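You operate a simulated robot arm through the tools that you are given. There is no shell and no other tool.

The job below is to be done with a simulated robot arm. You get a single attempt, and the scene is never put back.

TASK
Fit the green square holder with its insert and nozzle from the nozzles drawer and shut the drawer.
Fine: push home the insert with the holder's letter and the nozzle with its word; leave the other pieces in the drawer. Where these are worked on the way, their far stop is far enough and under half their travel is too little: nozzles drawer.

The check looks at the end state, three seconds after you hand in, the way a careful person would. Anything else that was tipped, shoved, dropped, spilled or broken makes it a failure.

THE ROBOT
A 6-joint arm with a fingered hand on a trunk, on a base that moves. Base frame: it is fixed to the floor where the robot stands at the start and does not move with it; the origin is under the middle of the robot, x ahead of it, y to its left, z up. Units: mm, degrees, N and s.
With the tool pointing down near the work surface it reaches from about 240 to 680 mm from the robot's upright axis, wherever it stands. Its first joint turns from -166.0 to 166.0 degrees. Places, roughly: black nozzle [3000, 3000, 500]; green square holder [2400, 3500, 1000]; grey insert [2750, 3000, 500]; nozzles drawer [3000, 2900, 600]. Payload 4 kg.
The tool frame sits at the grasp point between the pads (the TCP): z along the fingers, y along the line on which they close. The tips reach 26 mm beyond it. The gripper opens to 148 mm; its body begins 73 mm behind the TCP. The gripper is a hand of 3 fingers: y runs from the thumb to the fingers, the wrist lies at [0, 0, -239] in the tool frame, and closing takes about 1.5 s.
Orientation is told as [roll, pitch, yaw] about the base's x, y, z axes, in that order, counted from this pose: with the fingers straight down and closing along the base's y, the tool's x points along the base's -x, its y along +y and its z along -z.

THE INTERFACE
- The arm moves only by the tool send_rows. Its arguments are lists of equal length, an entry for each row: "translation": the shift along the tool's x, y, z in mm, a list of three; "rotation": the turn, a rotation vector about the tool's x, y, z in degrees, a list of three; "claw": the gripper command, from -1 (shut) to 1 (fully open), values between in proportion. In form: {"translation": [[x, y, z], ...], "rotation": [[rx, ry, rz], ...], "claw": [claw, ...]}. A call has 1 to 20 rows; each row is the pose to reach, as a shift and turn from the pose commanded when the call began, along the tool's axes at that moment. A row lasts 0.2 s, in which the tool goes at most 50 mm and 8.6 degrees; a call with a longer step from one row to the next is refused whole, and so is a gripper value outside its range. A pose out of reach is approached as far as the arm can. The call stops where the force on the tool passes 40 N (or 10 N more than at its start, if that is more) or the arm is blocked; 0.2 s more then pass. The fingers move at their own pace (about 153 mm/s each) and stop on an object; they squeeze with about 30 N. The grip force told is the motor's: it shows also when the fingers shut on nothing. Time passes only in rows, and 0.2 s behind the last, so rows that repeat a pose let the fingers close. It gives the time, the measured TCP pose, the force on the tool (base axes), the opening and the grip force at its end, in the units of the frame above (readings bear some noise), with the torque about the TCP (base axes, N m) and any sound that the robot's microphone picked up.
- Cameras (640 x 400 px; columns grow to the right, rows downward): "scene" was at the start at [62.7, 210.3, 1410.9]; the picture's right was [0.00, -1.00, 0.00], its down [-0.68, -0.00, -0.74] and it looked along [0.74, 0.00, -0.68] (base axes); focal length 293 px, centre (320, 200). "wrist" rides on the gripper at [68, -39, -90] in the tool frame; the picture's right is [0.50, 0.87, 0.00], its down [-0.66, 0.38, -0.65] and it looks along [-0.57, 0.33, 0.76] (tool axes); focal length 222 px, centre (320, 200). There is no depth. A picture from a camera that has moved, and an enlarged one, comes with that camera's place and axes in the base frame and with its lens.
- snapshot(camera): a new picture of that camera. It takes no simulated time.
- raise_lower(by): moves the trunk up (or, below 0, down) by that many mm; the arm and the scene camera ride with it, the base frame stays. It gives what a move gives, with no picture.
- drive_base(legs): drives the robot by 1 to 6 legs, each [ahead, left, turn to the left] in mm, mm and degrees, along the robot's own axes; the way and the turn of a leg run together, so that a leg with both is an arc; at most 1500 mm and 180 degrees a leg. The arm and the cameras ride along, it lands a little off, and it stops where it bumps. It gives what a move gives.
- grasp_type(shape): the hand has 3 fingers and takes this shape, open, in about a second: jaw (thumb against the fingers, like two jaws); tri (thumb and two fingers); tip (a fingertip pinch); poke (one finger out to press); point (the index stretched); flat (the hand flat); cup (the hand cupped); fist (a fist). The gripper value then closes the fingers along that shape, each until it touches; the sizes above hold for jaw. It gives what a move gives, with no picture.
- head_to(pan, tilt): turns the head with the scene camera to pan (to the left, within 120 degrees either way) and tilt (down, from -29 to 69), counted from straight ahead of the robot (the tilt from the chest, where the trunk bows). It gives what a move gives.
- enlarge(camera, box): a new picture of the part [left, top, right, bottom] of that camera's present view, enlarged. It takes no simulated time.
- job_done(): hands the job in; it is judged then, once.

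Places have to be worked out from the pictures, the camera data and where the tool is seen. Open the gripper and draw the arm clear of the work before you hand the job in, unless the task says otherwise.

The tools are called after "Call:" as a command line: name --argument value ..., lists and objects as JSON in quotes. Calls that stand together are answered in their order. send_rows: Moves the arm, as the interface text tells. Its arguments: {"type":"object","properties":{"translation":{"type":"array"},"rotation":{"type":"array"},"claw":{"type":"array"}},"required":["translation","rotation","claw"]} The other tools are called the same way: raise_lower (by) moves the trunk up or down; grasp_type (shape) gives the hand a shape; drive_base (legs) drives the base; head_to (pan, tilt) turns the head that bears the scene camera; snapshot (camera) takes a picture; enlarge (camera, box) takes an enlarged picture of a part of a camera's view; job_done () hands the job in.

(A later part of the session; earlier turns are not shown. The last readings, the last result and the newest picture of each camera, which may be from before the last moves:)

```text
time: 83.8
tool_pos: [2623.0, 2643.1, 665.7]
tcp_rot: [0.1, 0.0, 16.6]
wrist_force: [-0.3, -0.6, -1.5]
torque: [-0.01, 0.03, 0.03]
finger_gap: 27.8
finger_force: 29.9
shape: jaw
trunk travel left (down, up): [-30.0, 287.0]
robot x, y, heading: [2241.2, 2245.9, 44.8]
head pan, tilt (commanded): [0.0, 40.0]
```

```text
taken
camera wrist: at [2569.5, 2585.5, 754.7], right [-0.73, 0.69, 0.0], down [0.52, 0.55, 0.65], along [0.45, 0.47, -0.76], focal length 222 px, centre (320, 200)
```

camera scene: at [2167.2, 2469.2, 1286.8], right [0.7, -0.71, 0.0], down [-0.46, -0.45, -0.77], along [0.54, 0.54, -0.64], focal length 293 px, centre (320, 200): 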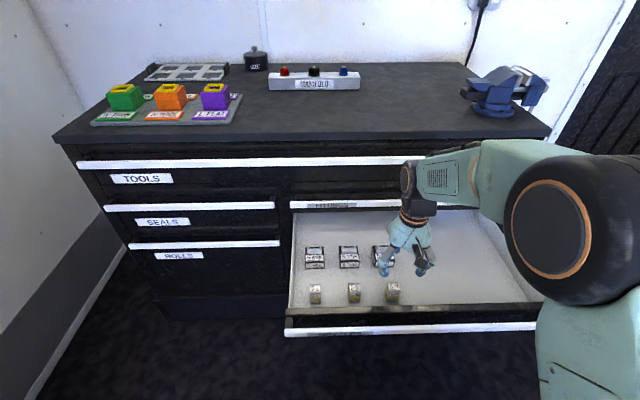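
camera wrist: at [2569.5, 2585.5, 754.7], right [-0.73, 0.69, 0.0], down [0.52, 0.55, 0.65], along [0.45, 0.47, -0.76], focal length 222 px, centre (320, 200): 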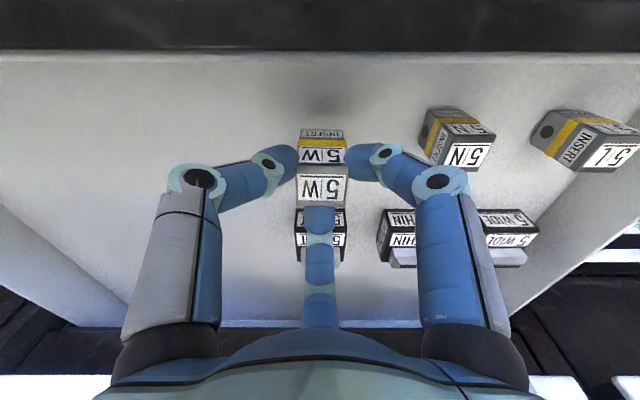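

The insert is held firmly. Before carrying it I need to know the robot's own footprint, since the open drawer will be beside me; I'll look down with the head.

Call:
head_to --pan 30 --tilt 69

Call:
snapshot --camera "scene"

Call:
head_to --pan 100 --tilt 65

Call:
snapshot --camera "scene"

Call:
head_to --pan -110 --tilt 69

Call:
snapshot --camera "scene"

```text
time: 84.7
tool_pos: [2622.6, 2643.2, 665.0]
tcp_rot: [0.0, 0.0, 16.7]
wrist_force: [-0.2, 0.0, -1.2]
torque: [-0.02, 0.01, -0.03]
finger_gap: 28.0
finger_force: 29.9
shape: jaw
trunk travel left (down, up): [-30.0, 287.0]
robot x, y, heading: [2241.3, 2249.0, 44.6]
head pan, tilt (commanded): [30.0, 68.8]
```

```text
taken
camera scene: at [2121.7, 2463.4, 1250.7], right [0.96, -0.26, 0.0], down [-0.25, -0.9, -0.36], along [0.1, 0.35, -0.93], focal length 293 px, centre (320, 200)
```

scene: 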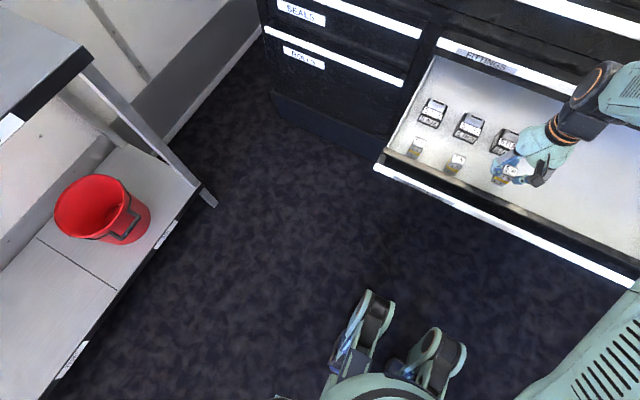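

```text
time: 86.1
tool_pos: [2623.0, 2643.3, 664.9]
tcp_rot: [0.0, -0.1, 16.6]
wrist_force: [0.2, -0.5, -0.8]
torque: [-0.01, 0.0, 0.02]
finger_gap: 27.7
finger_force: 30.2
shape: jaw
trunk travel left (down, up): [-30.0, 287.0]
robot x, y, heading: [2244.4, 2248.4, 45.0]
head pan, tilt (commanded): [100.0, 65.0]
```

```text
taken
camera scene: at [2057.4, 2444.5, 1254.5], right [0.58, 0.82, 0.0], down [0.74, -0.52, -0.42], along [-0.35, 0.24, -0.91], focal length 293 px, centre (320, 200)
```

scene: 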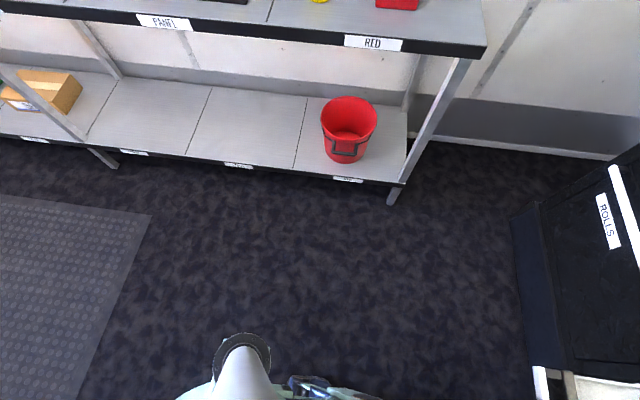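

```text
time: 89.2
tool_pos: [2623.2, 2642.3, 665.3]
tcp_rot: [0.0, 0.0, 16.5]
wrist_force: [-0.5, 0.9, -0.8]
torque: [0.01, 0.02, 0.0]
finger_gap: 27.6
finger_force: 29.9
shape: jaw
trunk travel left (down, up): [-30.0, 287.0]
robot x, y, heading: [2241.2, 2244.4, 44.9]
head pan, tilt (commanded): [-110.0, 68.8]
```

```text
taken
camera scene: at [2130.4, 2358.7, 1250.7], right [-0.91, -0.42, 0.0], down [-0.39, 0.85, -0.36], along [0.15, -0.33, -0.93], focal length 293 px, centre (320, 200)
```

scene: 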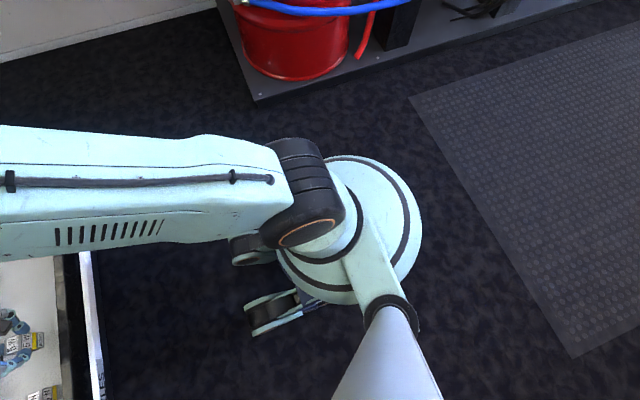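

The base footprint is about 280 mm radius with the trunk ~150 mm, so I can stand left of the open drawer near u≈3600, v≈560. First I raise the trunk 250 mm, lifting the insert straight up out of the drawer.

Call:
head_to --pan 0 --tilt 40

Call:
raise_lower --by 250

Call:
snapshot --camera "scene"

Call:
snapshot --camera "wrist"

```text
time: 91.0
tool_pos: [2622.7, 2643.3, 665.3]
tcp_rot: [0.0, 0.0, 16.7]
wrist_force: [-0.6, -0.2, -1.5]
torque: [0.0, 0.02, 0.01]
finger_gap: 27.6
finger_force: 30.2
shape: jaw
trunk travel left (down, up): [-30.0, 287.0]
robot x, y, heading: [2242.9, 2245.1, 44.8]
head pan, tilt (commanded): [0.0, 40.0]
```

```text
time: 93.6
tool_pos: [2622.8, 2642.6, 915.1]
tcp_rot: [0.1, 0.1, 16.7]
wrist_force: [0.0, -0.6, -1.0]
torque: [0.03, -0.02, -0.01]
finger_gap: 27.8
finger_force: 29.8
shape: jaw
trunk travel left (down, up): [-280.0, 37.0]
robot x, y, heading: [2245.5, 2244.7, 44.9]
head pan, tilt (commanded): [0.0, 40.0]
```

```text
taken
camera scene: at [2133.2, 2435.5, 1545.4], right [0.7, -0.71, 0.0], down [-0.46, -0.45, -0.77], along [0.54, 0.54, -0.64], focal length 293 px, centre (320, 200)
```

scene: 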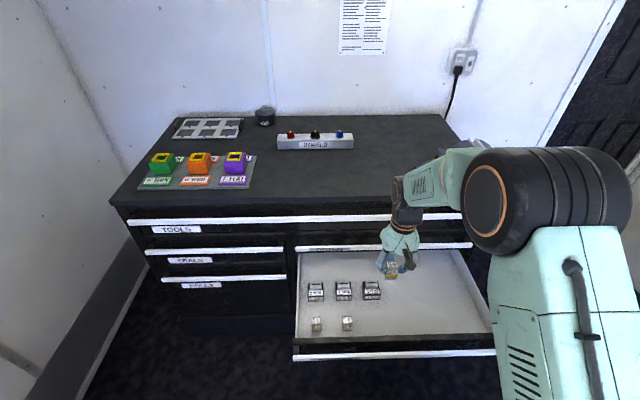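

```text
taken
camera wrist: at [2569.2, 2585.5, 1005.2], right [-0.73, 0.69, 0.0], down [0.52, 0.55, 0.65], along [0.45, 0.47, -0.76], focal length 222 px, centre (320, 200)
```

wrist: 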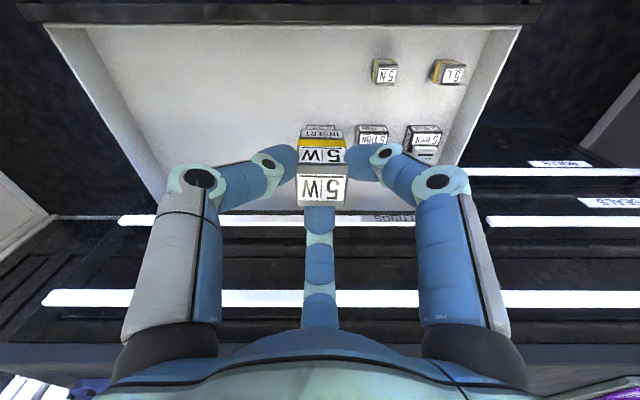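

From this height I can see down into the holders; enlarging the green one.

Call:
enlarge --camera "scene" --box '[130, 145, 194, 195]'

Call:
enlarge --camera "scene" --box '[120, 140, 264, 200]'

Call:
enlarge --camera "wrist" --box '[270, 110, 370, 210]'

```text
8.00 times, centred on (162, 170) of scene
camera zoom: at [2133.2, 2435.5, 1545.4], right [0.7, -0.71, 0.0], down [-0.46, -0.45, -0.77], along [0.54, 0.54, -0.64], focal length 2343 px, centre (1584, 440)
```

zoom: 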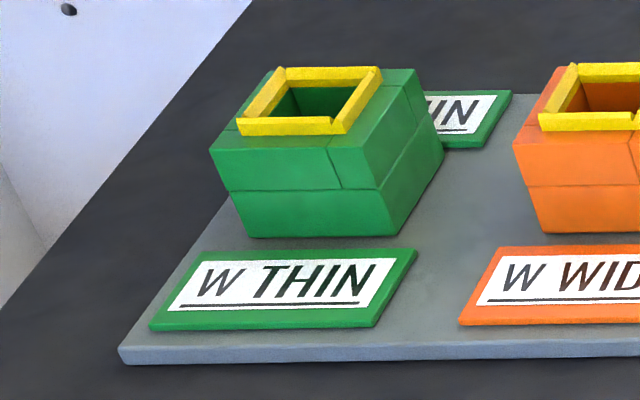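

```text
4.44 times, centred on (192, 170) of scene
camera zoom: at [2133.2, 2435.5, 1545.4], right [0.7, -0.71, 0.0], down [-0.46, -0.45, -0.77], along [0.54, 0.54, -0.64], focal length 1302 px, centre (889, 333)
```

zoom: 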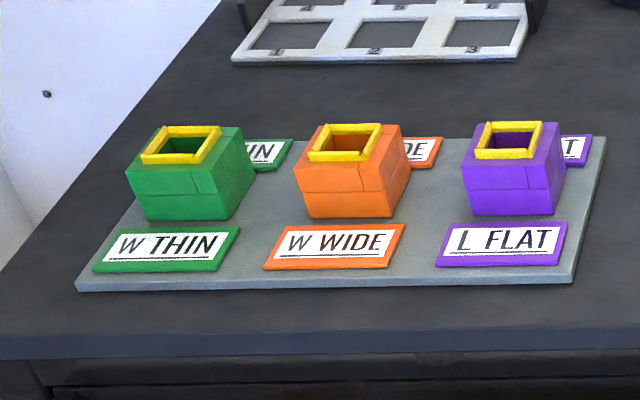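

```text
4.00 times, centred on (320, 160) of wrist
camera zoom: at [2569.2, 2585.5, 1005.2], right [-0.73, 0.69, 0.0], down [0.52, 0.55, 0.65], along [0.45, 0.47, -0.76], focal length 888 px, centre (320, 360)
```

zoom: 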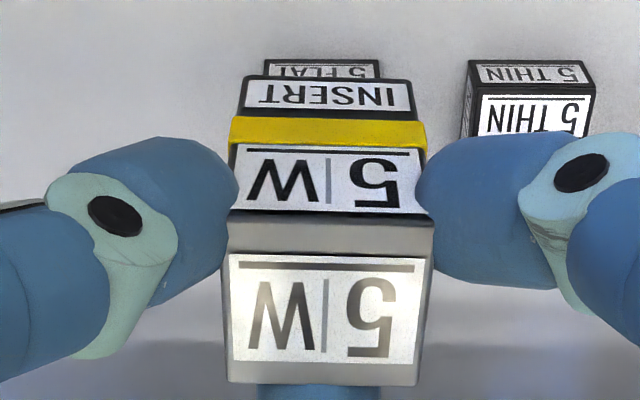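

The green holder's rim centre triangulates to u≈4127, v≈775, rim top z≈993, and the insert (≈30 mm) suits its ~33 mm opening. I raise the hand a further 180 mm so the insert clears the tabletop objects.

Call:
send_rows --translation '[[0, 0, -20], [0, 0, -40], [0, 0, -60], [0, 0, -80], [0, 0, -100], [0, 0, -120], [0, 0, -140], [0, 0, -160], [0, 0, -180], [0, 0, -180]]' --rotation '[[0, 0, 0], [0, 0, 0], [0, 0, 0], [0, 0, 0], [0, 0, 0], [0, 0, 0], [0, 0, 0], [0, 0, 0], [0, 0, 0], [0, 0, 0]]' --claw '[-1, -1, -1, -1, -1, -1, -1, -1, -1, -1]'

```text
time: 95.8
tool_pos: [2622.3, 2642.8, 1096.6]
tcp_rot: [-0.1, 0.1, 16.6]
wrist_force: [-0.6, 0.1, -1.2]
torque: [0.02, 0.01, -0.01]
finger_gap: 27.6
finger_force: 29.9
shape: jaw
trunk travel left (down, up): [-280.0, 37.0]
robot x, y, heading: [2247.6, 2245.7, 44.8]
head pan, tilt (commanded): [0.0, 40.0]
```

The insert clears at z≈1038 at its bottom. Driving left and ahead around the open drawer to about u≈3560, v≈560 in two legs.

Call:
drive_base --legs '[[120, 450, 0]]'

Call:
snapshot --camera "scene"

```text
time: 100.3
tool_pos: [2387.6, 3046.3, 1096.7]
tcp_rot: [-0.1, 0.0, 16.9]
wrist_force: [-0.1, 0.0, -1.5]
torque: [0.04, 0.01, -0.01]
finger_gap: 27.4
finger_force: 30.1
shape: jaw
trunk travel left (down, up): [-280.0, 37.0]
robot x, y, heading: [2008.3, 2647.8, 45.0]
head pan, tilt (commanded): [0.0, 40.0]
```

```text
taken
camera scene: at [1899.6, 2837.5, 1545.4], right [0.71, -0.71, 0.0], down [-0.45, -0.46, -0.77], along [0.54, 0.54, -0.64], focal length 293 px, centre (320, 200)
```

scene: 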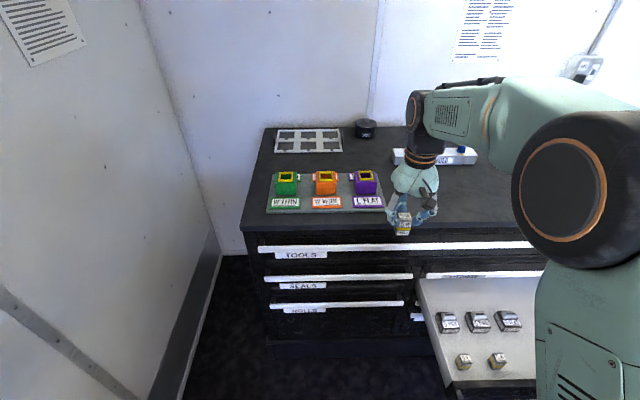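

On track (u 3292, v 452), the pieces in the drawer undisturbed. Next leg: 265 ahead, 110 left.

Call:
drive_base --legs '[[265, 110, 0]]'

Call:
snapshot --camera "scene"

Call:
snapshot --camera "wrist"

```text
time: 102.3
tool_pos: [2501.5, 3318.0, 1095.1]
tcp_rot: [-0.1, 0.1, 16.7]
wrist_force: [-0.4, -0.3, -1.5]
torque: [0.01, -0.03, 0.0]
finger_gap: 27.4
finger_force: 29.9
shape: jaw
trunk travel left (down, up): [-280.0, 37.0]
robot x, y, heading: [2122.3, 2922.3, 44.7]
head pan, tilt (commanded): [0.0, 40.0]
```

```text
taken
camera scene: at [2013.0, 3108.9, 1545.3], right [0.71, -0.71, 0.0], down [-0.46, -0.45, -0.77], along [0.54, 0.54, -0.64], focal length 293 px, centre (320, 200)
```

scene: 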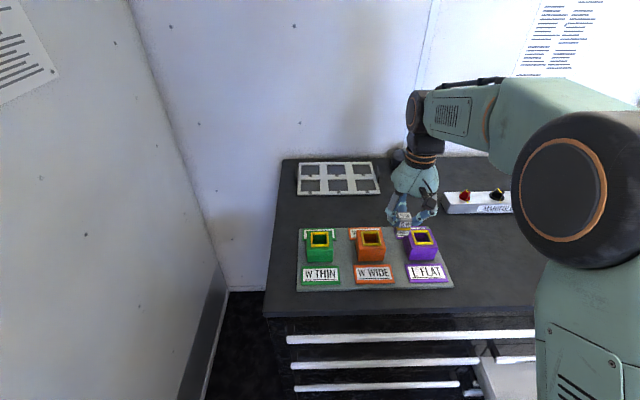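

```text
taken
camera wrist: at [2447.2, 3259.6, 1185.6], right [-0.73, 0.69, 0.0], down [0.52, 0.55, 0.65], along [0.45, 0.48, -0.76], focal length 222 px, centre (320, 200)
```

wrist: 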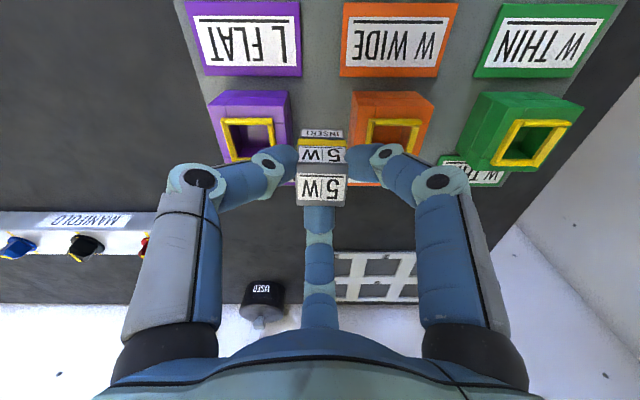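

The robot stands at u≈3567, v≈566 with the hand over the purple holder's side. Enlarging the green holder in both views to place its opening.

Call:
enlarge --camera "wrist" --box '[440, 0, 640, 200]'

Call:
enlarge --camera "scene" --box '[290, 220, 354, 290]'

```text
2.00 times, centred on (540, 100) of wrist
camera zoom: at [2447.2, 3259.6, 1185.6], right [-0.73, 0.69, 0.0], down [0.52, 0.55, 0.65], along [0.45, 0.48, -0.76], focal length 444 px, centre (-120, 400)
```

zoom: 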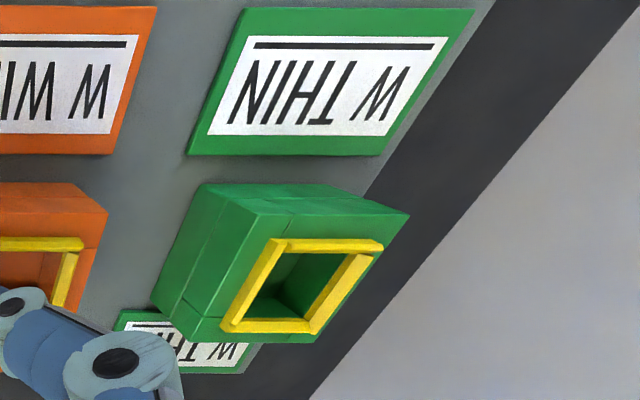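

```text
5.71 times, centred on (322, 255) of scene
camera zoom: at [2013.0, 3108.9, 1545.3], right [0.71, -0.71, 0.0], down [-0.46, -0.45, -0.77], along [0.54, 0.54, -0.64], focal length 1673 px, centre (309, -114)
```

zoom: 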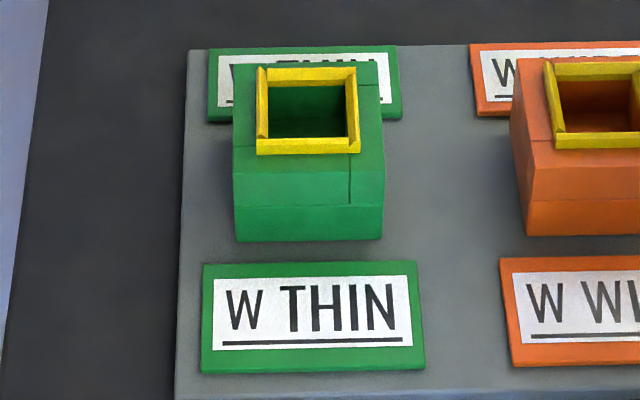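

Both views agree: opening centre at u≈4126, v≈773.5, rim top ≈993, inner width ~34 mm, and the insert's yaw in the hand matches within ~1°. Moving the hand sideways 196 mm left and 11 mm ahead, keeping height.

Call:
send_rows --translation '[[10.4, 22.2, 0], [20.8, 44.4, 0], [31.2, 66.6, 0], [41.7, 88.9, 0], [52.1, 111.1, 0], [62.5, 133.3, 0], [72.9, 155.5, 0], [83.3, 177.7, 0], [83.3, 177.7, 0]]' --rotation '[[0, 0, 0], [0, 0, 0], [0, 0, 0], [0, 0, 0], [0, 0, 0], [0, 0, 0], [0, 0, 0], [0, 0, 0], [0, 0, 0]]' --claw '[-1, -1, -1, -1, -1, -1, -1, -1, -1]'

Call:
snapshot --camera "wrist"

Call:
enlarge --camera "wrist" --box '[250, 90, 390, 210]'

Call:
enlarge --camera "scene" --box '[260, 180, 380, 290]'

```text
time: 104.3
tool_pos: [2370.4, 3461.5, 1096.5]
tcp_rot: [0.0, 0.1, 16.7]
wrist_force: [0.6, -0.1, -1.6]
torque: [-0.01, 0.0, -0.03]
finger_gap: 27.6
finger_force: 29.4
shape: jaw
trunk travel left (down, up): [-280.0, 37.0]
robot x, y, heading: [2122.5, 2919.7, 45.1]
head pan, tilt (commanded): [0.0, 40.0]
```

```text
taken
camera wrist: at [2316.9, 3403.7, 1185.8], right [-0.73, 0.69, 0.0], down [0.52, 0.55, 0.65], along [0.45, 0.48, -0.76], focal length 222 px, centre (320, 200)
```

wrist: 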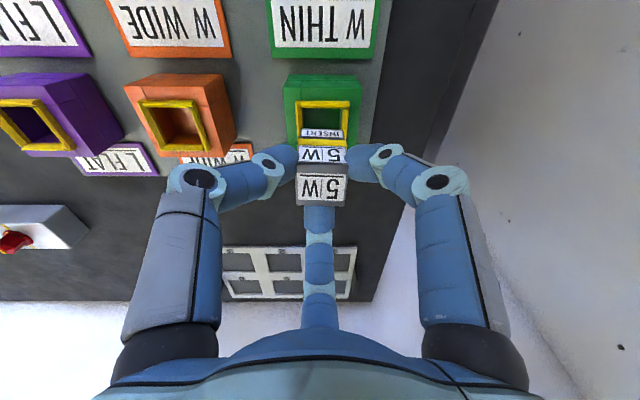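

```text
3.33 times, centred on (320, 150) of wrist
camera zoom: at [2316.9, 3403.7, 1185.8], right [-0.73, 0.69, 0.0], down [0.52, 0.55, 0.65], along [0.45, 0.48, -0.76], focal length 740 px, centre (320, 367)
```

zoom: 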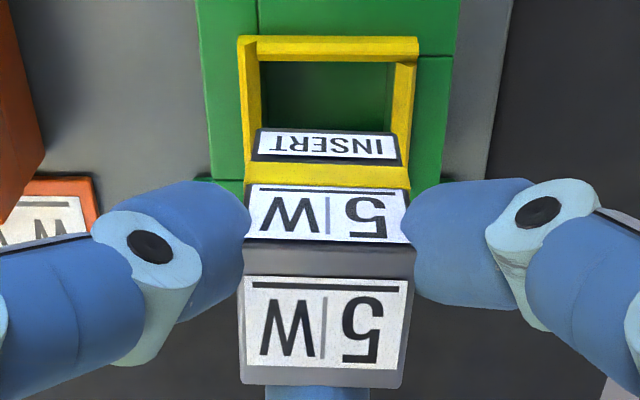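

```text
3.64 times, centred on (320, 235) of scene
camera zoom: at [2013.0, 3108.0, 1545.5], right [0.71, -0.71, 0.0], down [-0.46, -0.45, -0.77], along [0.54, 0.54, -0.64], focal length 1065 px, centre (320, 73)
```

zoom: 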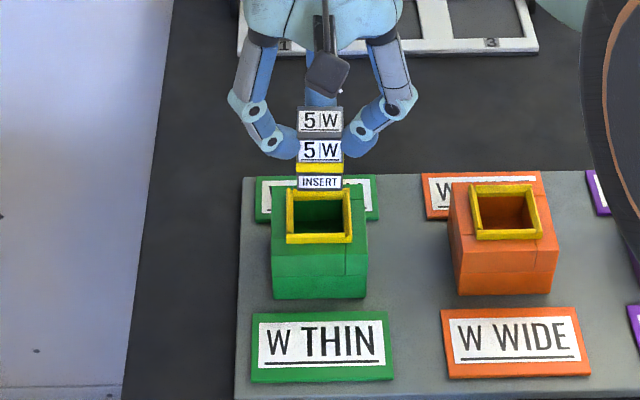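

The insert is aligned laterally within 1 mm; along u the opening seems 0–4 mm further ahead, depending on the rim's true height. I'll go down 22 mm (2 mm ahead, 0.7 mm left) and use the parallax to pin this down.

Call:
send_rows --translation '[[-0.7, 0.8, 7], [-1.4, 1.6, 14], [-1.4, 1.6, 22], [-1.4, 1.6, 22]]' --rotation '[[0, 0, 0], [0, 0, 0], [0, 0, 0], [0, 0, 0]]' --claw '[-1, -1, -1, -1]'

Call:
enlarge --camera "wrist" --box '[250, 90, 390, 210]'

Call:
enlarge --camera "scene" --box '[280, 200, 360, 260]'

```text
time: 105.3
tool_pos: [2371.8, 3464.2, 1074.1]
tcp_rot: [-0.1, -0.1, 16.7]
wrist_force: [0.2, -0.4, -2.0]
torque: [-0.05, -0.02, -0.02]
finger_gap: 27.6
finger_force: 30.0
shape: jaw
trunk travel left (down, up): [-280.0, 37.0]
robot x, y, heading: [2123.0, 2922.4, 44.7]
head pan, tilt (commanded): [0.0, 40.0]
```

```text
3.33 times, centred on (320, 150) of wrist
camera zoom: at [2317.7, 3406.3, 1163.8], right [-0.73, 0.69, 0.0], down [0.52, 0.55, 0.65], along [0.45, 0.48, -0.76], focal length 740 px, centre (320, 367)
```

zoom: 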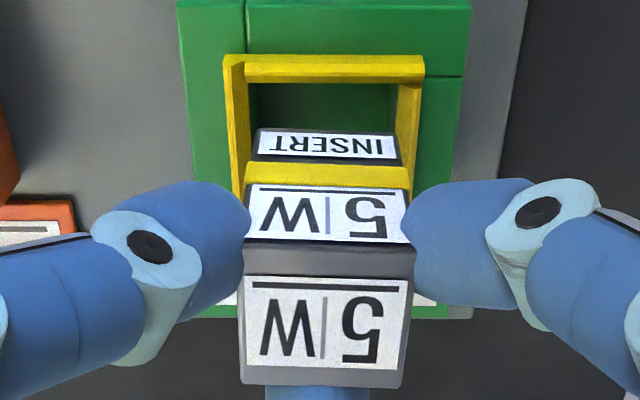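

```text
6.67 times, centred on (320, 230) of scene
camera zoom: at [2012.7, 3108.3, 1545.4], right [0.71, -0.71, 0.0], down [-0.46, -0.45, -0.77], along [0.54, 0.54, -0.64], focal length 1952 px, centre (320, 0)
```

zoom: 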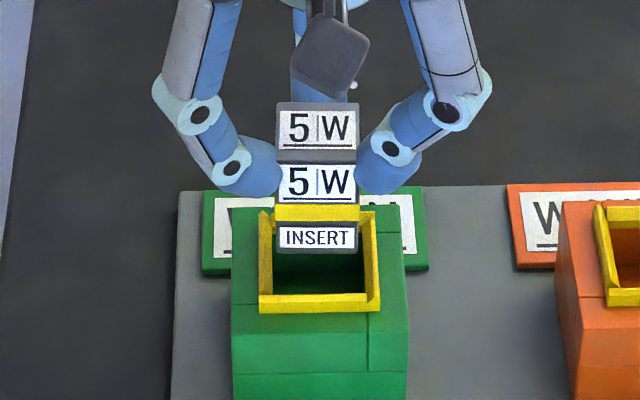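

Scene and wrist together give the opening's centre at u≈4126, v≈772.5, rim top ≈994; the insert is within 1 mm. I trim -0.8 mm in v, +0.5 in u and lower 32 mm slowly to enter the opening.

Call:
send_rows --translation '[[-0.8, -0.5, 0], [-0.8, -0.5, 5], [-0.8, -0.5, 10], [-0.8, -0.5, 15], [-0.8, -0.5, 20], [-0.8, -0.5, 24], [-0.8, -0.5, 28], [-0.8, -0.5, 32], [-0.8, -0.5, 32]]' --rotation '[[0, 0, 0], [0, 0, 0], [0, 0, 0], [0, 0, 0], [0, 0, 0], [0, 0, 0], [0, 0, 0], [0, 0, 0], [0, 0, 0]]' --claw '[-1, -1, -1, -1, -1, -1, -1, -1, -1]'

Call:
enlarge --camera "wrist" --box '[250, 90, 390, 210]'

Call:
enlarge --camera "scene" --box '[280, 200, 360, 260]'

```text
time: 107.3
tool_pos: [2370.7, 3465.1, 1041.9]
tcp_rot: [0.0, 0.0, 16.8]
wrist_force: [0.2, -0.6, -1.3]
torque: [0.01, -0.01, 0.03]
finger_gap: 27.7
finger_force: 29.9
shape: jaw
trunk travel left (down, up): [-280.0, 37.0]
robot x, y, heading: [2123.9, 2917.5, 44.9]
head pan, tilt (commanded): [0.0, 40.0]
```

```text
3.33 times, centred on (320, 150) of wrist
camera zoom: at [2317.8, 3407.2, 1131.6], right [-0.73, 0.69, 0.0], down [0.52, 0.55, 0.65], along [0.45, 0.48, -0.76], focal length 740 px, centre (320, 367)
```

zoom: 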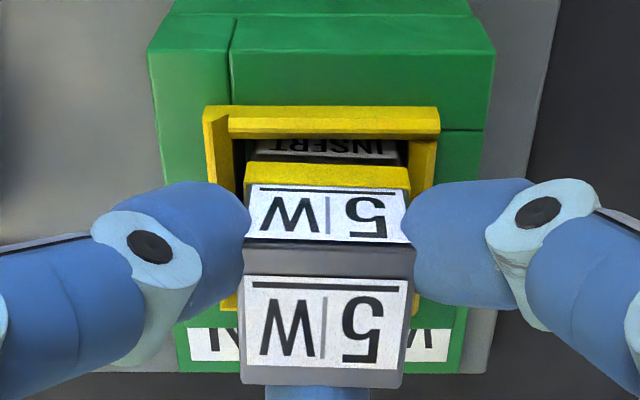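

```text
6.67 times, centred on (320, 230) of scene
camera zoom: at [2012.7, 3108.4, 1545.4], right [0.71, -0.71, 0.0], down [-0.46, -0.45, -0.77], along [0.54, 0.54, -0.64], focal length 1952 px, centre (320, 0)
```

zoom: 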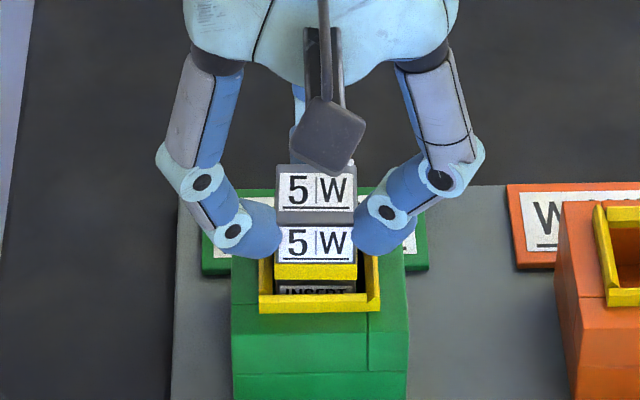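

The insert's foot is inside the opening without any force. It sits ~1.3 mm too far left, so I trim that and lower another 8 mm, watching the force.

Call:
send_rows --translation '[[-0.6, -1.1, 0], [-0.6, -1.1, 2], [-0.6, -1.1, 4], [-0.6, -1.1, 6], [-0.6, -1.1, 8], [-0.6, -1.1, 8]]' --rotation '[[0, 0, 0], [0, 0, 0], [0, 0, 0], [0, 0, 0], [0, 0, 0], [0, 0, 0]]' --claw '[-1, -1, -1, -1, -1, -1]'

Call:
enlarge --camera "wrist" --box '[250, 90, 390, 210]'

Call:
enlarge --camera "scene" --box '[280, 200, 360, 260]'

```text
time: 108.7
tool_pos: [2372.1, 3463.4, 1033.2]
tcp_rot: [-0.2, 0.0, 16.8]
wrist_force: [0.4, 1.1, -2.0]
torque: [-0.02, 0.01, 0.02]
finger_gap: 27.2
finger_force: 29.7
shape: jaw
trunk travel left (down, up): [-280.0, 37.0]
robot x, y, heading: [2125.3, 2920.3, 44.9]
head pan, tilt (commanded): [0.0, 40.0]
```

```text
3.33 times, centred on (320, 150) of wrist
camera zoom: at [2318.9, 3406.7, 1123.5], right [-0.73, 0.69, 0.0], down [0.52, 0.55, 0.65], along [0.45, 0.48, -0.76], focal length 740 px, centre (320, 367)
```

zoom: 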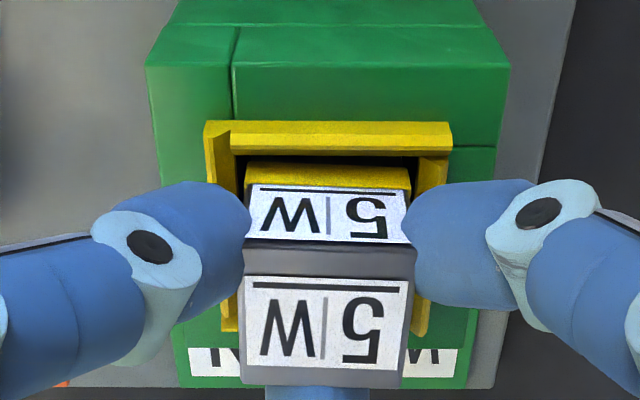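

```text
6.67 times, centred on (320, 230) of scene
camera zoom: at [2012.8, 3108.4, 1545.4], right [0.71, -0.71, 0.0], down [-0.46, -0.45, -0.77], along [0.54, 0.54, -0.64], focal length 1952 px, centre (320, 0)
```

zoom: 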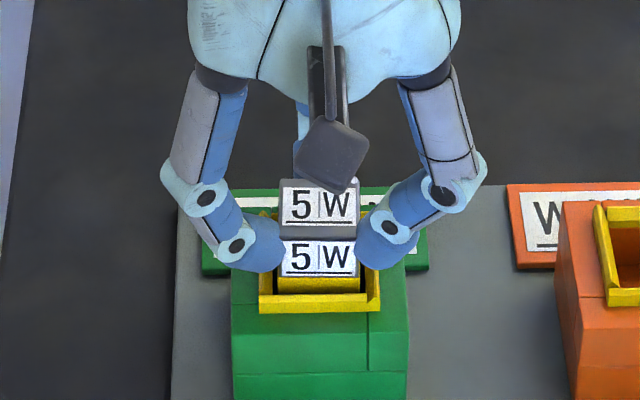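

Centred now, band just above the rim and no contact force yet. Lowering 6 mm more in small steps.

Call:
send_rows --translation '[[0, 0, 2], [0, 0, 4], [0, 0, 6], [0, 0, 6]]' --rotation '[[0, 0, 0], [0, 0, 0], [0, 0, 0], [0, 0, 0]]' --claw '[-1, -1, -1, -1]'

Call:
enlarge --camera "wrist" --box '[250, 90, 390, 210]'

Call:
enlarge --camera "scene" --box '[280, 200, 360, 260]'

```text
time: 109.7
tool_pos: [2372.8, 3464.2, 1030.1]
tcp_rot: [0.1, -0.3, 16.7]
wrist_force: [1.5, 3.7, 18.6]
torque: [0.03, 0.04, 0.02]
finger_gap: 28.1
finger_force: 30.1
shape: jaw
trunk travel left (down, up): [-280.0, 37.0]
robot x, y, heading: [2122.0, 2916.3, 45.0]
head pan, tilt (commanded): [0.0, 40.0]
```

```text
3.33 times, centred on (320, 150) of wrist
camera zoom: at [2319.0, 3405.8, 1119.3], right [-0.73, 0.69, 0.0], down [0.52, 0.55, 0.66], along [0.45, 0.48, -0.75], focal length 740 px, centre (320, 367)
```

zoom: 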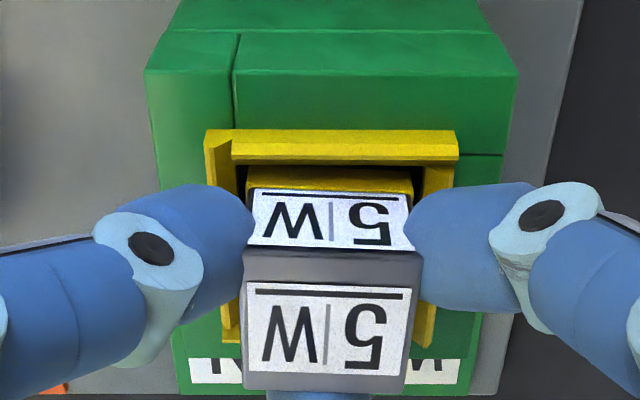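

```text
6.67 times, centred on (320, 230) of scene
camera zoom: at [2012.1, 3107.2, 1545.7], right [0.71, -0.71, 0.0], down [-0.45, -0.45, -0.77], along [0.54, 0.54, -0.64], focal length 1952 px, centre (320, 0)
```

zoom: 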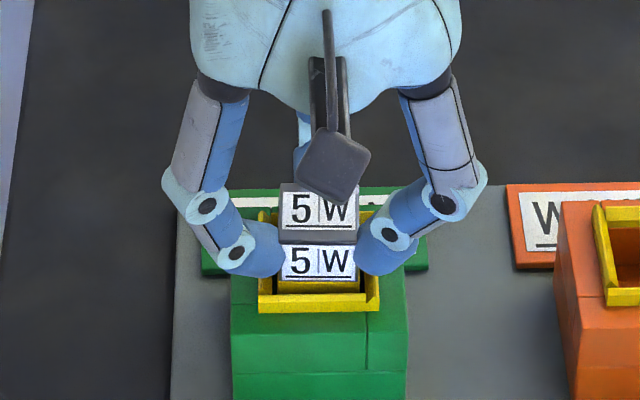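

A reaction of ~19 N appeared with the yellow band at rim level. To judge how deep the opening really is, I'll look into the identical empty orange and purple holders.

Call:
enlarge --camera "scene" --box '[345, 215, 445, 275]'

Call:
enlarge --camera "wrist" --box '[0, 60, 240, 200]'

```text
6.40 times, centred on (395, 245) of scene
camera zoom: at [2012.1, 3107.2, 1545.7], right [0.71, -0.71, 0.0], down [-0.45, -0.45, -0.77], along [0.54, 0.54, -0.64], focal length 1874 px, centre (-160, -88)
```

zoom: 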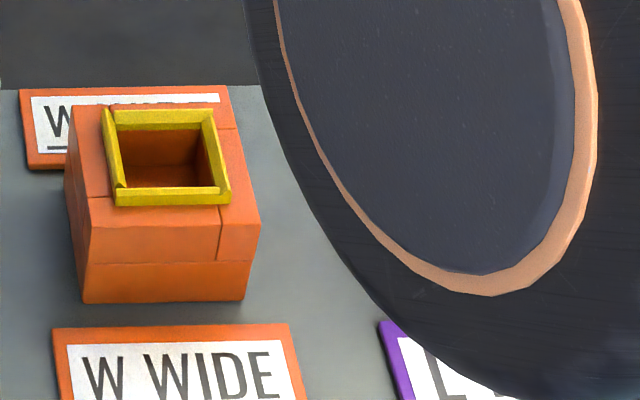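

```text
2.67 times, centred on (120, 130) of wrist
camera zoom: at [2319.0, 3405.8, 1119.3], right [-0.73, 0.69, 0.0], down [0.52, 0.55, 0.66], along [0.45, 0.48, -0.75], focal length 592 px, centre (853, 387)
```

zoom: 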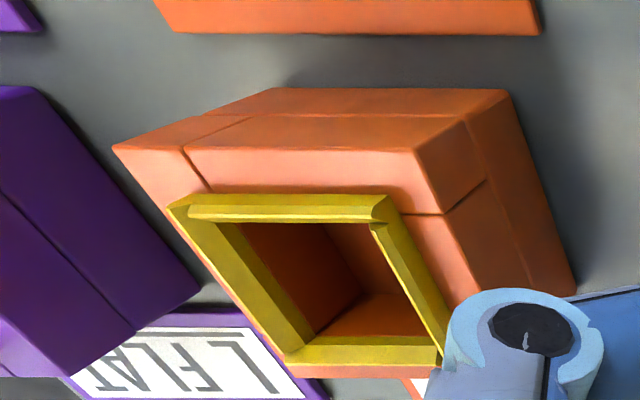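

The empty holder's floor is at z≈971, exactly where the insert's foot is now (1030-58.7), so it is bottomed. I relax 2 mm upward and open the fingers.

Call:
send_rows --translation '[[0, 0, -2], [0, 0, -2.5], [0, 0, -2.5], [0, 0, -2.5], [0, 0, -2.5], [0, 0, -2.5], [0, 0, -2.5]]' --rotation '[[0, 0, 0], [0, 0, 0], [0, 0, 0], [0, 0, 0], [0, 0, 0], [0, 0, 0], [0, 0, 0]]' --claw '[-1, -1, -0.6, -0.3, 0, 0, 0]'

Call:
enlarge --camera "wrist" --box '[220, 90, 420, 230]'

Call:
enlarge --camera "scene" --box '[280, 200, 360, 260]'

```text
time: 111.3
tool_pos: [2371.8, 3464.3, 1031.7]
tcp_rot: [-0.1, 0.0, 16.8]
wrist_force: [0.1, 0.7, 0.2]
torque: [0.01, -0.01, 0.01]
finger_gap: 73.4
finger_force: 0.0
shape: jaw
trunk travel left (down, up): [-280.0, 37.0]
robot x, y, heading: [2125.8, 2917.1, 44.9]
head pan, tilt (commanded): [0.0, 40.0]
```

```text
2.86 times, centred on (320, 160) of wrist
camera zoom: at [2318.8, 3406.3, 1119.9], right [-0.73, 0.69, 0.0], down [0.52, 0.55, 0.65], along [0.45, 0.48, -0.76], focal length 635 px, centre (320, 314)
```

zoom: 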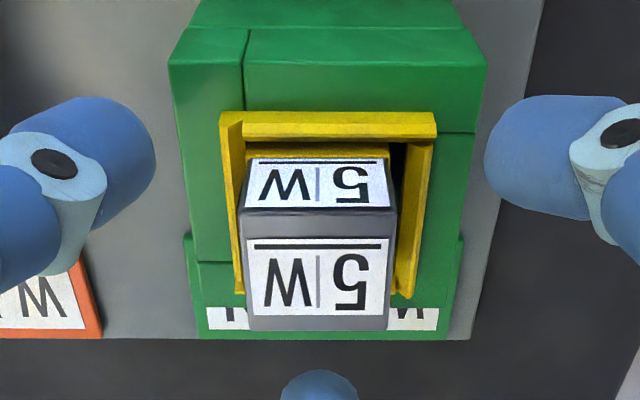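

```text
6.67 times, centred on (320, 230) of scene
camera zoom: at [2012.7, 3108.3, 1545.4], right [0.71, -0.71, 0.0], down [-0.46, -0.45, -0.77], along [0.54, 0.54, -0.64], focal length 1952 px, centre (320, 0)
```

zoom: 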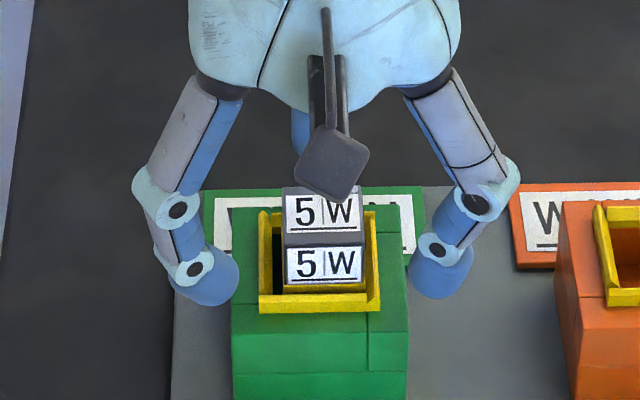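

The insert stands in the opening, top at z≈1017 (foot ≈971), resting toward the right wall. I'll rise 50 mm, close the fingers, and press gently on its top to make sure it is home.

Call:
send_rows --translation '[[0, 0, -10], [0, 0, -25], [0, 0, -40], [0, 0, -55], [0, 0, -55], [0, 0, -55], [0, 0, -55], [0, 0, -55], [0, 0, -55], [0, 0, -55], [0, 0, -55], [0, 0, -55]]' --rotation '[[0, 0, 0], [0, 0, 0], [0, 0, 0], [0, 0, 0], [0, 0, 0], [0, 0, 0], [0, 0, 0], [0, 0, 0], [0, 0, 0], [0, 0, 0], [0, 0, 0], [0, 0, 0]]' --claw '[0, 0, 0, 0, -0.3, -0.6, -1, -1, -1, -1, -1, -1]'

Call:
enlarge --camera "wrist" --box '[220, 90, 420, 230]'

Call:
enlarge --camera "scene" --box '[280, 180, 360, 260]'

```text
time: 113.9
tool_pos: [2373.9, 3464.4, 1086.1]
tcp_rot: [-0.1, 0.0, 16.8]
wrist_force: [-0.1, -1.0, -0.4]
torque: [-0.04, 0.0, 0.0]
finger_gap: 0.0
finger_force: 29.7
shape: jaw
trunk travel left (down, up): [-280.0, 37.0]
robot x, y, heading: [2123.8, 2920.4, 45.0]
head pan, tilt (commanded): [0.0, 40.0]
```

```text
2.86 times, centred on (320, 160) of wrist
camera zoom: at [2319.4, 3407.5, 1175.4], right [-0.73, 0.69, 0.0], down [0.52, 0.55, 0.65], along [0.45, 0.48, -0.76], focal length 635 px, centre (320, 314)
```

zoom: 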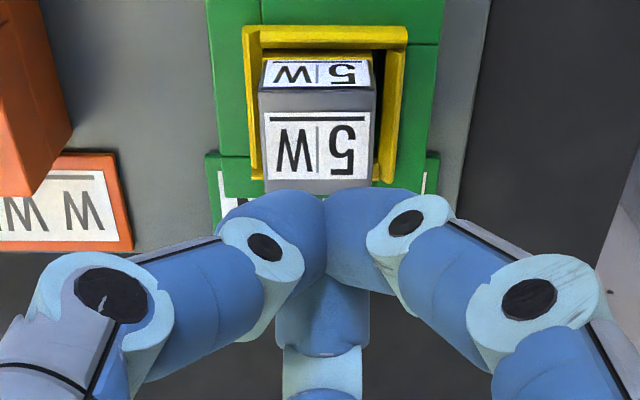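

```text
5.00 times, centred on (320, 220) of scene
camera zoom: at [2012.7, 3108.3, 1545.4], right [0.71, -0.71, 0.0], down [-0.46, -0.45, -0.77], along [0.54, 0.54, -0.64], focal length 1464 px, centre (320, 100)
```

zoom: 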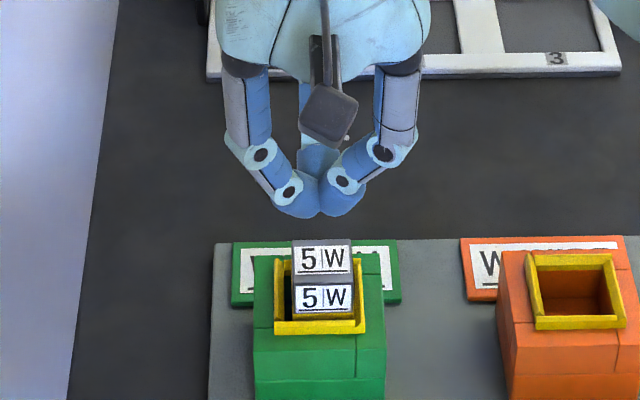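

The insert top is centred under the closed fingers. Lowering 36 mm, then 2 mm steps until the tips press on it.

Call:
send_rows --translation '[[0, 0, 12], [0, 0, 24], [0, 0, 32], [0, 0, 36], [0, 0, 38], [0, 0, 40], [0, 0, 42], [0, 0, 44], [0, 0, 46], [0, 0, 47], [0, 0, 48]]' --rotation '[[0, 0, 0], [0, 0, 0], [0, 0, 0], [0, 0, 0], [0, 0, 0], [0, 0, 0], [0, 0, 0], [0, 0, 0], [0, 0, 0], [0, 0, 0], [0, 0, 0]]' --claw '[-1, -1, -1, -1, -1, -1, -1, -1, -1, -1, -1]'

Call:
enlarge --camera "scene" --box '[280, 200, 360, 260]'

```text
time: 115.7
tool_pos: [2372.8, 3464.4, 1048.1]
tcp_rot: [0.5, -0.5, 16.7]
wrist_force: [-0.5, -3.7, 17.5]
torque: [-0.14, 0.03, -0.01]
finger_gap: 0.0
finger_force: 30.0
shape: jaw
trunk travel left (down, up): [-280.0, 37.0]
robot x, y, heading: [2124.6, 2924.5, 44.8]
head pan, tilt (commanded): [0.0, 40.0]
stopped in row 9: the force on the tool passed its limit at 43 N (the readings are from after the stop); the commanded pose is now the measured one
```

```text
6.67 times, centred on (320, 230) of scene
camera zoom: at [2011.8, 3106.4, 1545.4], right [0.71, -0.71, 0.0], down [-0.45, -0.45, -0.77], along [0.54, 0.54, -0.64], focal length 1952 px, centre (320, 0)
```

zoom: 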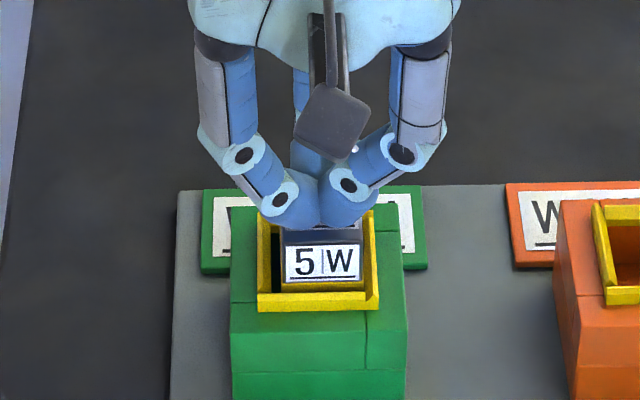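

Pressed with 43 N, it did not move: the insert is home. Now I rise 67 mm and swing the hand back toward the robot's centre line, above everything on the table.

Call:
send_rows --translation '[[0, 0, -15], [0, 0, -30], [0, 0, -50], [0, 0, -67], [-10, -22, -67], [-20, -44, -67], [-30, -66, -67], [-40, -88, -67], [-50, -110, -67], [-60, -132, -67], [-60, -132, -67]]' --rotation '[[0, 0, 0], [0, 0, 0], [0, 0, 0], [0, 0, 0], [0, 0, 0], [0, 0, 0], [0, 0, 0], [0, 0, 0], [0, 0, 0], [0, 0, 0], [0, 0, 0]]' --claw '[-1, -1, -1, -1, -1, -1, -1, -1, -1, -1, -1]'

Call:
enlarge --camera "scene" --box '[290, 220, 354, 290]'

```text
time: 118.1
tool_pos: [2467.8, 3357.1, 1112.1]
tcp_rot: [0.3, -0.4, 16.6]
wrist_force: [-0.2, 0.1, -0.1]
torque: [-0.04, 0.0, -0.01]
finger_gap: 0.2
finger_force: 29.8
shape: jaw
trunk travel left (down, up): [-280.0, 37.0]
robot x, y, heading: [2123.2, 2919.6, 45.0]
head pan, tilt (commanded): [0.0, 40.0]
```

```text
5.71 times, centred on (322, 255) of scene
camera zoom: at [2012.5, 3108.7, 1545.4], right [0.71, -0.71, 0.0], down [-0.46, -0.45, -0.77], along [0.54, 0.54, -0.64], focal length 1673 px, centre (309, -114)
```

zoom: 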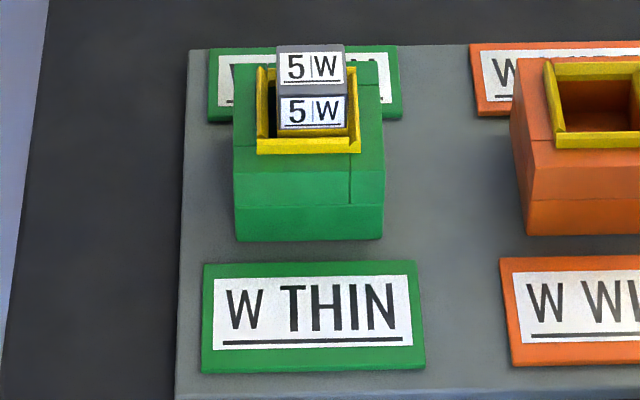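

The insert is seated ("5 W" facing front). Driving back the way I came, to stand before the drawer at u≈3216, v≈63.

Call:
drive_base --legs '[[-270, -60, 0], [-80, -440, 0]]'

Call:
snapshot --camera "scene"

```text
time: 124.0
tool_pos: [2584.4, 2755.8, 1113.9]
tcp_rot: [0.4, -0.3, 16.2]
wrist_force: [0.6, -0.3, 1.0]
torque: [0.01, -0.02, 0.0]
finger_gap: 0.0
finger_force: 30.0
shape: jaw
trunk travel left (down, up): [-280.0, 37.0]
robot x, y, heading: [2231.7, 2324.2, 44.4]
head pan, tilt (commanded): [0.0, 40.0]
```

```text
taken
camera scene: at [2125.6, 2511.5, 1545.4], right [0.7, -0.71, 0.0], down [-0.46, -0.45, -0.77], along [0.55, 0.54, -0.64], focal length 293 px, centre (320, 200)
```

scene: 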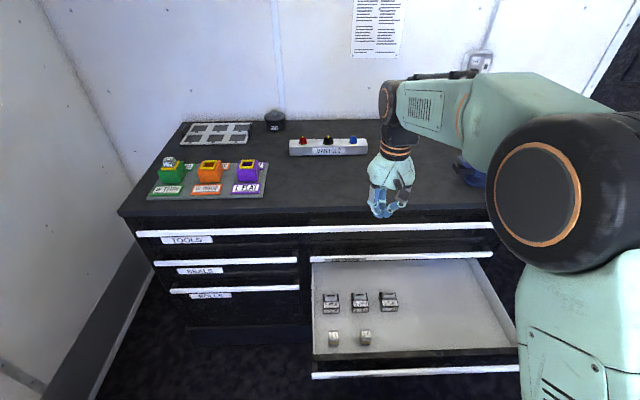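

Positioned at u≈3221, v≈65 with the hand at v≈121, in line with the THIN nozzle. Lowering the trunk 250 mm.

Call:
raise_lower --by -250

Call:
snapshot --camera "scene"

Call:
snapshot --camera "wrist"

```text
time: 126.6
tool_pos: [2582.5, 2756.9, 861.9]
tcp_rot: [0.3, -0.3, 16.2]
wrist_force: [0.5, -1.0, 0.9]
torque: [-0.01, 0.0, -0.01]
finger_gap: 0.2
finger_force: 29.8
shape: jaw
trunk travel left (down, up): [-30.0, 287.0]
robot x, y, heading: [2233.5, 2322.3, 44.2]
head pan, tilt (commanded): [0.0, 40.0]
```

```text
taken
camera scene: at [2159.4, 2544.8, 1286.9], right [0.7, -0.71, 0.0], down [-0.46, -0.45, -0.77], along [0.55, 0.54, -0.64], focal length 293 px, centre (320, 200)
```

scene: 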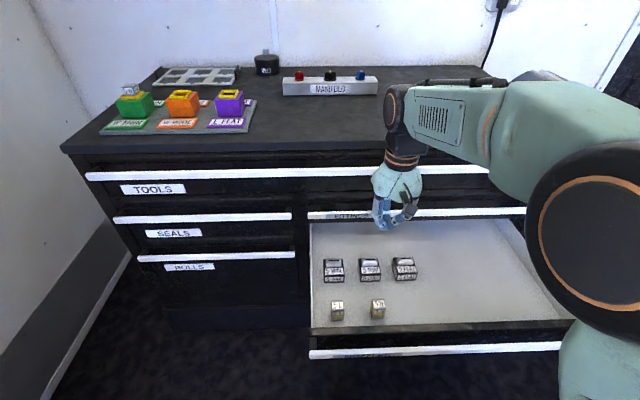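

```text
taken
camera wrist: at [2528.7, 2697.9, 951.2], right [-0.72, 0.69, 0.0], down [0.52, 0.54, 0.66], along [0.46, 0.48, -0.75], focal length 222 px, centre (320, 200)
```

wrist: 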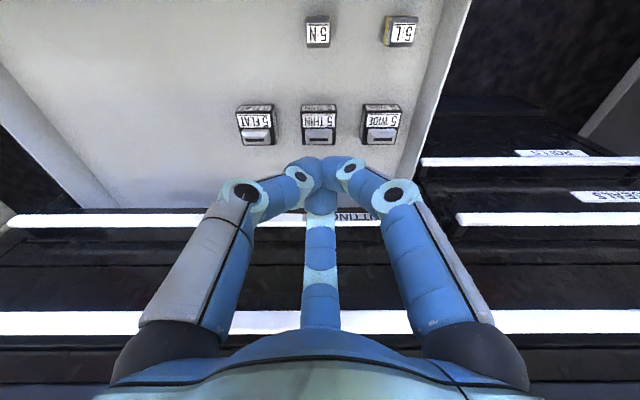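

I'll level the hand, open the fingers to ~95 mm, and move above the THIN nozzle at z≈735.

Call:
send_rows --translation '[[0, 0, 15], [0, 0, 30], [0, 0, 45], [-10, 5.5, 60], [-20, 11, 75], [-30, 16.5, 90], [-40, 22, 105], [-50, 27.5, 116], [-58, 32, 122], [-64.8, 35.7, 127], [-64.8, 35.7, 127]]' --rotation '[[0.1, 0.1, 0.3], [0.2, 0.2, 0.6], [0.4, 0.3, 1.2], [0.4, 0.3, 1.2], [0.4, 0.3, 1.2], [0.4, 0.3, 1.2], [0.4, 0.3, 1.2], [0.4, 0.3, 1.2], [0.4, 0.3, 1.2], [0.4, 0.3, 1.2], [0.4, 0.3, 1.2]]' --claw '[-0.8, -0.5, -0.2, 0.1, 0.3, 0.3, 0.3, 0.3, 0.3, 0.3, 0.3]'

Call:
snapshot --camera "wrist"

Call:
snapshot --camera "scene"

```text
time: 129.0
tool_pos: [2636.4, 2808.8, 736.5]
tcp_rot: [-0.2, -0.1, 15.1]
wrist_force: [-0.6, 0.6, -0.1]
torque: [0.01, 0.02, -0.01]
finger_gap: 95.7
finger_force: 0.1
shape: jaw
trunk travel left (down, up): [-30.0, 287.0]
robot x, y, heading: [2236.1, 2319.9, 44.3]
head pan, tilt (commanded): [0.0, 40.0]
```

```text
taken
camera wrist: at [2581.0, 2752.9, 825.2], right [-0.71, 0.71, 0.0], down [0.53, 0.54, 0.65], along [0.46, 0.46, -0.76], focal length 222 px, centre (320, 200)
```

wrist: 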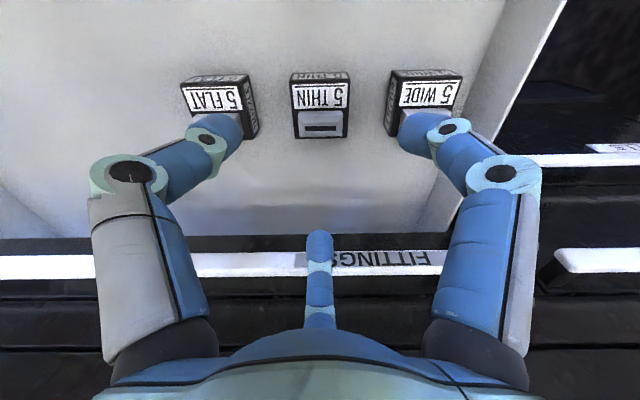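

```text
taken
camera scene: at [2159.5, 2544.9, 1286.8], right [0.7, -0.71, 0.0], down [-0.46, -0.45, -0.77], along [0.55, 0.54, -0.64], focal length 293 px, centre (320, 200)
```

scene: 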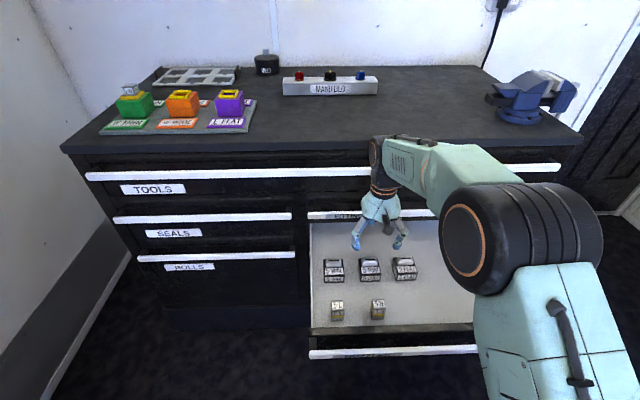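

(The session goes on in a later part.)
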